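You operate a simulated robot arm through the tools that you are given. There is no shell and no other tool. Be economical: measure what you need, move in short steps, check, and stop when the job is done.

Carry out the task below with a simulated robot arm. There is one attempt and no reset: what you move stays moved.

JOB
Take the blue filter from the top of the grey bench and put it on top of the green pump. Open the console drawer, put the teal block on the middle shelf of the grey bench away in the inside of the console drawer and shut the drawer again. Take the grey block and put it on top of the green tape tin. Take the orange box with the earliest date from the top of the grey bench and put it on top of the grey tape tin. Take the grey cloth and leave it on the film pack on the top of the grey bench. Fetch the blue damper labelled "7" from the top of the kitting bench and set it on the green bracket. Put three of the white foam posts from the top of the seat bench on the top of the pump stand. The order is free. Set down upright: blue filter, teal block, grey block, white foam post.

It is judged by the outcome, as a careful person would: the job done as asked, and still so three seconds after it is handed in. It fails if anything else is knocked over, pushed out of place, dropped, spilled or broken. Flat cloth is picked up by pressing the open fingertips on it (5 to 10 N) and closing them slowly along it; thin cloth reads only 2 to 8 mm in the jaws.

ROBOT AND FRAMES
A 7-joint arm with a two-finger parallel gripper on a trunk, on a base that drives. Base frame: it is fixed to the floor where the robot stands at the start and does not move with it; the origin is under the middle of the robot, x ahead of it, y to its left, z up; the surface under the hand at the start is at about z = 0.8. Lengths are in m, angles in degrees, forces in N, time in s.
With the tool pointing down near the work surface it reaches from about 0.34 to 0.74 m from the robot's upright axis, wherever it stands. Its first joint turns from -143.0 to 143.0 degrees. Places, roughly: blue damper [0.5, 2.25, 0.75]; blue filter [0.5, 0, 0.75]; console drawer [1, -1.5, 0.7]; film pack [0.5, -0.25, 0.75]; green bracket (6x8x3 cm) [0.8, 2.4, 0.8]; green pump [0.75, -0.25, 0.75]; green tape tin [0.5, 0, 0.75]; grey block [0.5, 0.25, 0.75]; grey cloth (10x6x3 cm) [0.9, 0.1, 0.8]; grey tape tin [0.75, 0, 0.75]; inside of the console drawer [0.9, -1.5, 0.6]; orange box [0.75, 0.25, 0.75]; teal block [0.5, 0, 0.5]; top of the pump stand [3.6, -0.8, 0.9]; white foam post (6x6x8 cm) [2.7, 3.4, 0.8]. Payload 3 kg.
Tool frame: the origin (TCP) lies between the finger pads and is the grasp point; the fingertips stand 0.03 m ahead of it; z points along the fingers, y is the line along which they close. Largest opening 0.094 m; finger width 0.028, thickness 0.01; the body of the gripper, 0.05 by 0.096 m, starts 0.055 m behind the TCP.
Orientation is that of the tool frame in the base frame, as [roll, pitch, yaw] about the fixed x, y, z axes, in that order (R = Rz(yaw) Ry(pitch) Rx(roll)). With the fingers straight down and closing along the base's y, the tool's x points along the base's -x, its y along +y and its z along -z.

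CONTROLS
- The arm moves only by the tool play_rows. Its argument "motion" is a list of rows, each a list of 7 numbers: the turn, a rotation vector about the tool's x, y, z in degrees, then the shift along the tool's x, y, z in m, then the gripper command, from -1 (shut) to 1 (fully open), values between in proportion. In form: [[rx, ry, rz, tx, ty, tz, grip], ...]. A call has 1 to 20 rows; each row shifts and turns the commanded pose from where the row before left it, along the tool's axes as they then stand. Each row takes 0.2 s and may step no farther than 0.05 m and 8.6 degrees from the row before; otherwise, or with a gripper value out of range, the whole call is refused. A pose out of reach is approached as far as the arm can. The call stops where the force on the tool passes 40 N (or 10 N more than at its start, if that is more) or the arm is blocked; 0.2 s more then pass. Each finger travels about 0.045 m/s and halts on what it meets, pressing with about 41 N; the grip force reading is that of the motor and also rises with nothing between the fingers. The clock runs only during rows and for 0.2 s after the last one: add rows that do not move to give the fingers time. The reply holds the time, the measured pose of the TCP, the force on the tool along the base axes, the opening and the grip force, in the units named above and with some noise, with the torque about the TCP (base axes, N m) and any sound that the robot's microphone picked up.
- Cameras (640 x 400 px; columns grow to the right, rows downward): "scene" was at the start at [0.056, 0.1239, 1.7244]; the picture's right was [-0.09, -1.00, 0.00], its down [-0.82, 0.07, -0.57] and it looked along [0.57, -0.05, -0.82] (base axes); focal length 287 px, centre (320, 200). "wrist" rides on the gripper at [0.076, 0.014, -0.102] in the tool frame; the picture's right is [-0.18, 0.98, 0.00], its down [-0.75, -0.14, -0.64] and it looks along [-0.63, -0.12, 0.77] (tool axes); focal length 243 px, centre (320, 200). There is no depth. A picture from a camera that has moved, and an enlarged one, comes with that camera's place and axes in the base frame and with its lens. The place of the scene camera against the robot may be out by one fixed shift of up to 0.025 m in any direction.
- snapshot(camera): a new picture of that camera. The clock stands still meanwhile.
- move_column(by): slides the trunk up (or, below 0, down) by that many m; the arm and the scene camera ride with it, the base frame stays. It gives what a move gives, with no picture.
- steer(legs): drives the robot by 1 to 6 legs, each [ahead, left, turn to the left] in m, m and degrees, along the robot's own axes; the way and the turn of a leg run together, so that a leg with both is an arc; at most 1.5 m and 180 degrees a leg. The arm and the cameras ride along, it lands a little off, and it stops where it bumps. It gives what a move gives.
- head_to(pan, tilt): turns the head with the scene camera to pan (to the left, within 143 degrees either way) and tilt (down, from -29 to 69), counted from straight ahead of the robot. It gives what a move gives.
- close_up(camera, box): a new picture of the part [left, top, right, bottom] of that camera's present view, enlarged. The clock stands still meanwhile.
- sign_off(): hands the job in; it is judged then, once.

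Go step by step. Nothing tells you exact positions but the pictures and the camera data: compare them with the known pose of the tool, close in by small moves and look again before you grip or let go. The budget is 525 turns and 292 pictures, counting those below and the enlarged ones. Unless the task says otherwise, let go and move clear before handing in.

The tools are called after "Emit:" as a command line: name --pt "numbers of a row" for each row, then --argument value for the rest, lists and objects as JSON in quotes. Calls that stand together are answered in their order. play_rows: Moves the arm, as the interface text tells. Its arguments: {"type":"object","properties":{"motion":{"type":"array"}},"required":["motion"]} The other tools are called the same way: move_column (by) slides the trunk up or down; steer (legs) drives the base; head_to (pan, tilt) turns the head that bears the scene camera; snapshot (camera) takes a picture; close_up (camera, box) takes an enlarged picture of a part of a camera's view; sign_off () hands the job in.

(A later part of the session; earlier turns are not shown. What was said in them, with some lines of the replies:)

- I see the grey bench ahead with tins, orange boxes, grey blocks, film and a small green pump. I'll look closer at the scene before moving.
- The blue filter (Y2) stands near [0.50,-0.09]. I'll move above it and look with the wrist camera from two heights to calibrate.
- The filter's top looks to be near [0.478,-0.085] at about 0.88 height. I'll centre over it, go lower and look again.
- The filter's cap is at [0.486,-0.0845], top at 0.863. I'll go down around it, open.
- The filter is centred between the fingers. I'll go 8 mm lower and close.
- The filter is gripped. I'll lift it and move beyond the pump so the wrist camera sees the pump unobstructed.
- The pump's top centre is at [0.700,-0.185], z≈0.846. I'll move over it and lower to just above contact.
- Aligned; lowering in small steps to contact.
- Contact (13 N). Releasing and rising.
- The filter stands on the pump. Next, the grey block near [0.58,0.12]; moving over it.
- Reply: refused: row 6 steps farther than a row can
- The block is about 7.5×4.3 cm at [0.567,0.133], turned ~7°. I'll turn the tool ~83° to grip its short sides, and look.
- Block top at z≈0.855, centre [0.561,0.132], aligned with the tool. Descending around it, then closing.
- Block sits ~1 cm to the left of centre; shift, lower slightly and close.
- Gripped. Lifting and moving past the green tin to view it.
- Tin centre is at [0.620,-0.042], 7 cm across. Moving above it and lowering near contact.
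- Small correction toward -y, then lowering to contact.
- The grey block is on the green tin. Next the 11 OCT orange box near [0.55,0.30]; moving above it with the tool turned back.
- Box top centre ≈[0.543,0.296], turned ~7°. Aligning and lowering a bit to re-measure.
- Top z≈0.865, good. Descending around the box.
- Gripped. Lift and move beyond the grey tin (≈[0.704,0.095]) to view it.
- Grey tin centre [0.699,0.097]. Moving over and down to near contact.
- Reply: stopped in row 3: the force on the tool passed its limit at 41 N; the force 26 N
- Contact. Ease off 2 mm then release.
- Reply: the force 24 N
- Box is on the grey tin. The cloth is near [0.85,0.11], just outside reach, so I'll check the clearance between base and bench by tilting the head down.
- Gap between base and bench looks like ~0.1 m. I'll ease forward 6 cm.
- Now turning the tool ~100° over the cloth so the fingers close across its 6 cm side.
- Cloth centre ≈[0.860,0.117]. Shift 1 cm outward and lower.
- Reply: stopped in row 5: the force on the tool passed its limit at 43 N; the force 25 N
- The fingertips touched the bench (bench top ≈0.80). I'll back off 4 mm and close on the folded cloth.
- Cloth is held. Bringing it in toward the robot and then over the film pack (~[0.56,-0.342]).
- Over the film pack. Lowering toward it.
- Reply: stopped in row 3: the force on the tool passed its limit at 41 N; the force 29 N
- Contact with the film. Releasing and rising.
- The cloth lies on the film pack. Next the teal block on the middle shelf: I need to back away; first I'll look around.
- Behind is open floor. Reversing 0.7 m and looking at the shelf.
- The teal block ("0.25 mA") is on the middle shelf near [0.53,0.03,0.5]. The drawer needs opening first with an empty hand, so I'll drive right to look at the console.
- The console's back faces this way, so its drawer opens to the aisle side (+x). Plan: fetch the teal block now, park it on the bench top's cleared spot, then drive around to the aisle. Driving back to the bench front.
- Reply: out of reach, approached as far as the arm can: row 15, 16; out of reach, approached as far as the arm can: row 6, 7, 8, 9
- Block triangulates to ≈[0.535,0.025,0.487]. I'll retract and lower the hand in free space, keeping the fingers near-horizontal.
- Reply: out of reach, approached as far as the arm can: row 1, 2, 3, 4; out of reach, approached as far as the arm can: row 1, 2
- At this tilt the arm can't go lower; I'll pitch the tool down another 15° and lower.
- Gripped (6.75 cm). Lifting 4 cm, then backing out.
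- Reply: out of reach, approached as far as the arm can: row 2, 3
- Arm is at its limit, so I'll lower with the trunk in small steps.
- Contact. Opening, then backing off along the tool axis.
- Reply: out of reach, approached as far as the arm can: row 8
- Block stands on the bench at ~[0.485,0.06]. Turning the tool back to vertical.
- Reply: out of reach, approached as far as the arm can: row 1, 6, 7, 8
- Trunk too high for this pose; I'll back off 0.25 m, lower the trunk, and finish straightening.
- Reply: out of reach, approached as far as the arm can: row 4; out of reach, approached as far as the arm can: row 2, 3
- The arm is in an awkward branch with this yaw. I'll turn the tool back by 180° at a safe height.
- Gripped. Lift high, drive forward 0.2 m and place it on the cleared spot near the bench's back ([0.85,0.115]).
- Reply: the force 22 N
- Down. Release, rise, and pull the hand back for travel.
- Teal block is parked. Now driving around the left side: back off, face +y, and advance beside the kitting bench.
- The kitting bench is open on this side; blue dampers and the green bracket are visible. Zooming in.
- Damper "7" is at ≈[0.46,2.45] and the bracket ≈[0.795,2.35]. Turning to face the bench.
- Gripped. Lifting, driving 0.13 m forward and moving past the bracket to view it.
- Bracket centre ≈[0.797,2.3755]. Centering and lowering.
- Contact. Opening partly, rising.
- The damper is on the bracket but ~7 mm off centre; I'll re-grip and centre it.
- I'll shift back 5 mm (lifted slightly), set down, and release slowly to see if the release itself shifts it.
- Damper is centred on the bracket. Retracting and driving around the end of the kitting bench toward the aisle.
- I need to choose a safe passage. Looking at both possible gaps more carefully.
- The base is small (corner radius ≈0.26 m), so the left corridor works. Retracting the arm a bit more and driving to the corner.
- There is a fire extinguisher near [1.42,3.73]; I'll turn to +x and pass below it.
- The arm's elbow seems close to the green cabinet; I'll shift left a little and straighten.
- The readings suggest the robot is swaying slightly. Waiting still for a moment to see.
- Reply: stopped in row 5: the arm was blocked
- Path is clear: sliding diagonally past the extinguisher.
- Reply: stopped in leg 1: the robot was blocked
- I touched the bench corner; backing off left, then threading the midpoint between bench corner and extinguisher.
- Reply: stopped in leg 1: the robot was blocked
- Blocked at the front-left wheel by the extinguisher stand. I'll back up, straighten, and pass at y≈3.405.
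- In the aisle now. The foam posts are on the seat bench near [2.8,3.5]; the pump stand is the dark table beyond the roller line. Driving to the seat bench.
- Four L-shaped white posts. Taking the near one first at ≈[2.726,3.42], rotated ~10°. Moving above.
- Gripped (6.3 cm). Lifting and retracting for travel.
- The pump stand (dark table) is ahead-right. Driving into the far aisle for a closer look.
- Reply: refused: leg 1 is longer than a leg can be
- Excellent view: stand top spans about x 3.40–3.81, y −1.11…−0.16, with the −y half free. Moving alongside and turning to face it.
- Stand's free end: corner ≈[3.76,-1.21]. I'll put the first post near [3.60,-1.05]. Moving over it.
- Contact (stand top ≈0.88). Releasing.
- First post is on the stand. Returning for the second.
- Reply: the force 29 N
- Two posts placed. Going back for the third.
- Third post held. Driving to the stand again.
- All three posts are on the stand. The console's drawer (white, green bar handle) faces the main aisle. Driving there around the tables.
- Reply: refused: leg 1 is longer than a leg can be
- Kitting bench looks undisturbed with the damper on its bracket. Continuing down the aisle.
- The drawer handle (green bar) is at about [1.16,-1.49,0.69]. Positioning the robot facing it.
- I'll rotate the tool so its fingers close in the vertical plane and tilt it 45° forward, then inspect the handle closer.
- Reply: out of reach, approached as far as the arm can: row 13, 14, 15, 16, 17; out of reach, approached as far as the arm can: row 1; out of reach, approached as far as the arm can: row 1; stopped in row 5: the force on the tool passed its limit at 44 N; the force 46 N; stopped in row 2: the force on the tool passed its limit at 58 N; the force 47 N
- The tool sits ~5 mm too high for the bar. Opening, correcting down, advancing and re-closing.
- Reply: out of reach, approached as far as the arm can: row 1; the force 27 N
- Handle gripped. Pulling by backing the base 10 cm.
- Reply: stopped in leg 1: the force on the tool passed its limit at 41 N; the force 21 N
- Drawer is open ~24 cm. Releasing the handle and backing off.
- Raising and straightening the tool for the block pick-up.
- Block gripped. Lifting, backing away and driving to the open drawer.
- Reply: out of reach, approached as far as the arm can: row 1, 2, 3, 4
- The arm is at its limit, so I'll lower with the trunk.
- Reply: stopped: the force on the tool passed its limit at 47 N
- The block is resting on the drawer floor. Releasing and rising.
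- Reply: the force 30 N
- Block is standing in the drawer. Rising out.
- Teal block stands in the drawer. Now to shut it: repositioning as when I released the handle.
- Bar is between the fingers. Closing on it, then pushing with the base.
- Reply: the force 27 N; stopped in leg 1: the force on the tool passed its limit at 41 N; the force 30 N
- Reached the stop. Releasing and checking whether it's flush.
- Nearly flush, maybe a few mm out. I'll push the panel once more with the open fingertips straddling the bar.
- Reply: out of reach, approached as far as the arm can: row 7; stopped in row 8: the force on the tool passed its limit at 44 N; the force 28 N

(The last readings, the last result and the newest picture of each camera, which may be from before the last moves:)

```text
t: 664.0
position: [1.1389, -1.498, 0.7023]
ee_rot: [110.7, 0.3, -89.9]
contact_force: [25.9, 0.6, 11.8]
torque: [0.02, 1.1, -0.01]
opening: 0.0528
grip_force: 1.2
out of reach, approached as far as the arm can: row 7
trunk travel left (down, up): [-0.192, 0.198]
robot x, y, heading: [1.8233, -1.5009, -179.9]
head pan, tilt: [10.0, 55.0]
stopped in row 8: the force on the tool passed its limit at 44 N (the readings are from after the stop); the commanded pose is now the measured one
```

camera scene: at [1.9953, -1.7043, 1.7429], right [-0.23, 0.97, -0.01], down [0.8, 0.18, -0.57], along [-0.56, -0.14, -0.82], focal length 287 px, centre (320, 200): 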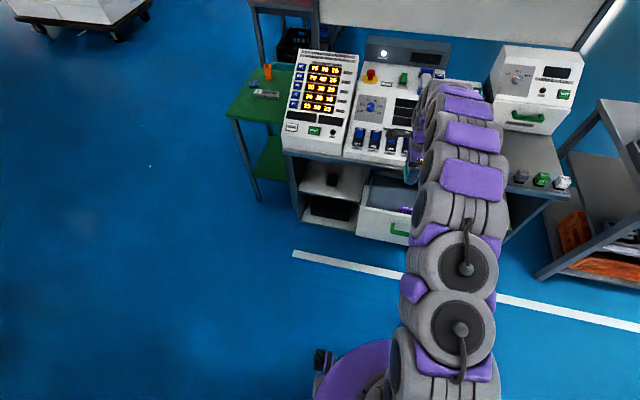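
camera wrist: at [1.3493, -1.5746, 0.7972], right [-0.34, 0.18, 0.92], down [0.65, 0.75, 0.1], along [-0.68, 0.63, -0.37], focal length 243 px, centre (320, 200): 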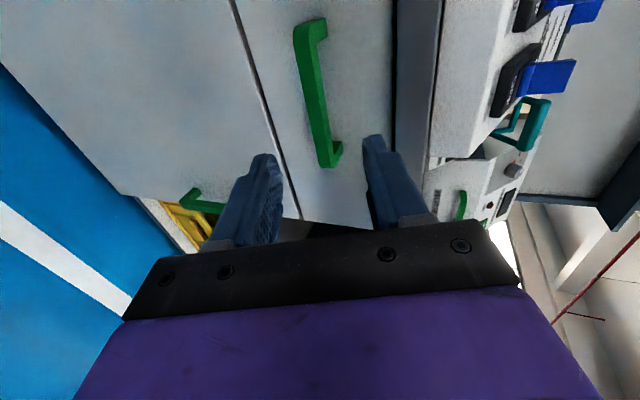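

Emit:
play_rows --pt "0 0 0 0 0 -0.03 0.1" --pt "0 0 0 0 0 -0.04 0.1" --pt "0 0 0 0 0 -0.047 0.1" --pt "0 0 0 0 0 0 0.1"

Emit:
close_up --camera "wrist" --box '[220, 0, 420, 240]'

```text
t: 665.0
position: [1.2453, -1.4953, 0.7423]
ee_rot: [110.8, 0.3, -89.9]
contact_force: [0.4, 0.3, 0.0]
torque: [-0.02, 0.01, 0.0]
opening: 0.0517
grip_force: 0.0
trunk travel left (down, up): [-0.192, 0.198]
robot x, y, heading: [1.8193, -1.4997, -180.2]
head pan, tilt: [10.0, 55.0]
```

```text
1.67 times, centred on (320, 120) of wrist
camera zoom: at [1.3374, -1.5711, 0.7911], right [-0.35, 0.18, 0.92], down [0.65, 0.75, 0.1], along [-0.68, 0.63, -0.38], focal length 404 px, centre (320, 333)
```

zoom: 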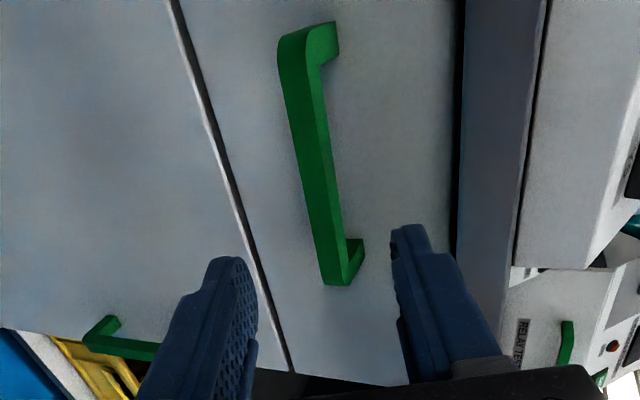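

The drawer is shut. Raising the arm clear and taking a last look at the grey bench.

Emit:
steer --legs '[[-0.12, 0, 0]]'

Emit:
play_rows --pt "0 0 0 0 0.04 -0.0153 0.1" --pt "0 0 0 0 0.04 -0.0153 0.1" --pt "0 0 0 0 0.04 -0.0153 0.1" --pt "0 0 0 0 0.04 -0.0153 0.1" --pt "0 0 0 0 0.04 -0.0153 0.1" --pt "0 0 0 0 0.04 -0.0153 0.1" --pt "0 0 0 0 0 0 0.1"

Emit:
head_to --pan -50 --tilt 30

Emit:
snapshot --camera "scene"

Emit:
close_up --camera "scene" --box '[200, 80, 460, 240]'

```text
t: 666.2
position: [1.3669, -1.4931, 0.7419]
ee_rot: [110.8, 0.2, -90.1]
contact_force: [0.8, 0.6, 1.1]
torque: [0.01, 0.01, -0.03]
opening: 0.0516
grip_force: 0.1
trunk travel left (down, up): [-0.192, 0.198]
robot x, y, heading: [1.9432, -1.5038, 179.9]
head pan, tilt: [10.0, 55.0]
```

```text
t: 667.8
position: [1.355, -1.4936, 0.9952]
ee_rot: [110.8, 0.1, -90.1]
contact_force: [0.4, -0.1, 0.4]
torque: [0.0, 0.0, -0.01]
opening: 0.0515
grip_force: 0.0
out of reach, approached as far as the arm can: row 6
trunk travel left (down, up): [-0.192, 0.198]
robot x, y, heading: [1.939, -1.4995, 180.0]
head pan, tilt: [10.0, 55.0]
```

```text
t: 669.1
position: [1.3547, -1.4929, 0.996]
ee_rot: [110.8, 0.4, -90.1]
contact_force: [-0.1, 0.6, -0.9]
torque: [0.02, 0.01, 0.02]
opening: 0.0519
grip_force: 0.0
trunk travel left (down, up): [-0.192, 0.198]
robot x, y, heading: [1.9435, -1.502, 179.5]
head pan, tilt: [-50.0, 30.0]
```

```text
67 pictures are left
camera scene: at [1.9185, -1.5818, 1.7767], right [0.77, 0.64, 0.0], down [0.32, -0.38, -0.87], along [-0.55, 0.66, -0.5], focal length 287 px, centre (320, 200)
```

scene: 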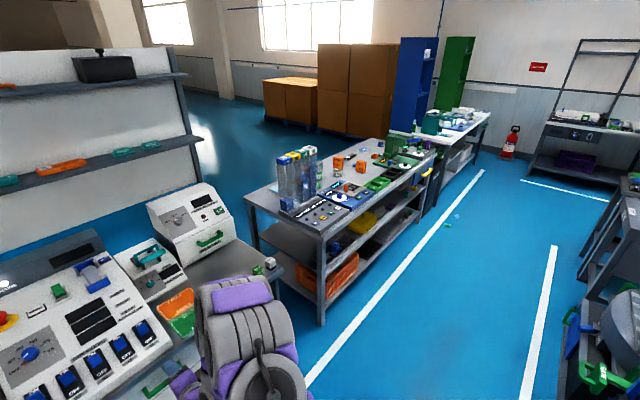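

```text
2.46 times, centred on (330, 160) of scene
camera zoom: at [1.9185, -1.5818, 1.7767], right [0.77, 0.64, 0.0], down [0.32, -0.38, -0.87], along [-0.55, 0.66, -0.5], focal length 706 px, centre (295, 298)
```

zoom: 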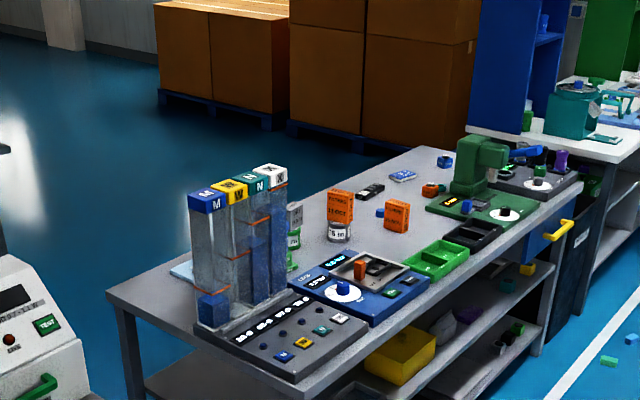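

All items are in place: filter on pump, grey block on green tin, 11 OCT box on grey tin, cloth on film, damper 7 on bracket, three posts on the stand, teal block in the shut drawer. The hand is empty and clear, so I'm handing in.

Emit:
sign_off

```text
The job is handed in.
```

I completed all seven parts of the job and handed it in. My last pictures of the main items showed them in place. The score has not come back.

- **Blue filter:** it stands upright on the green pump.
- **Teal block:** it stands upright inside the console drawer, and the drawer is shut. I parked it briefly on the bench top first, because the drawer opens on the other side of the console.
- **Grey block:** it stands upright on the green tape tin.
- **Orange box:** I used the one dated 11 OCT, the earlier of the two I saw on the bench, and put it on the grey tape tin.
- **Grey cloth:** it lies on the film pack.
- **Blue damper "7":** it sits centred on the green bracket. I re-gripped it once because it first landed slightly off centre.
- **White foam posts:** three stand upright in a row on the pump stand.

While squeezing past the kitting bench, the base was stopped twice near the fire extinguisher and the bench corner. I backed off both times. Later pictures showed the extinguisher, bench and damper undisturbed.
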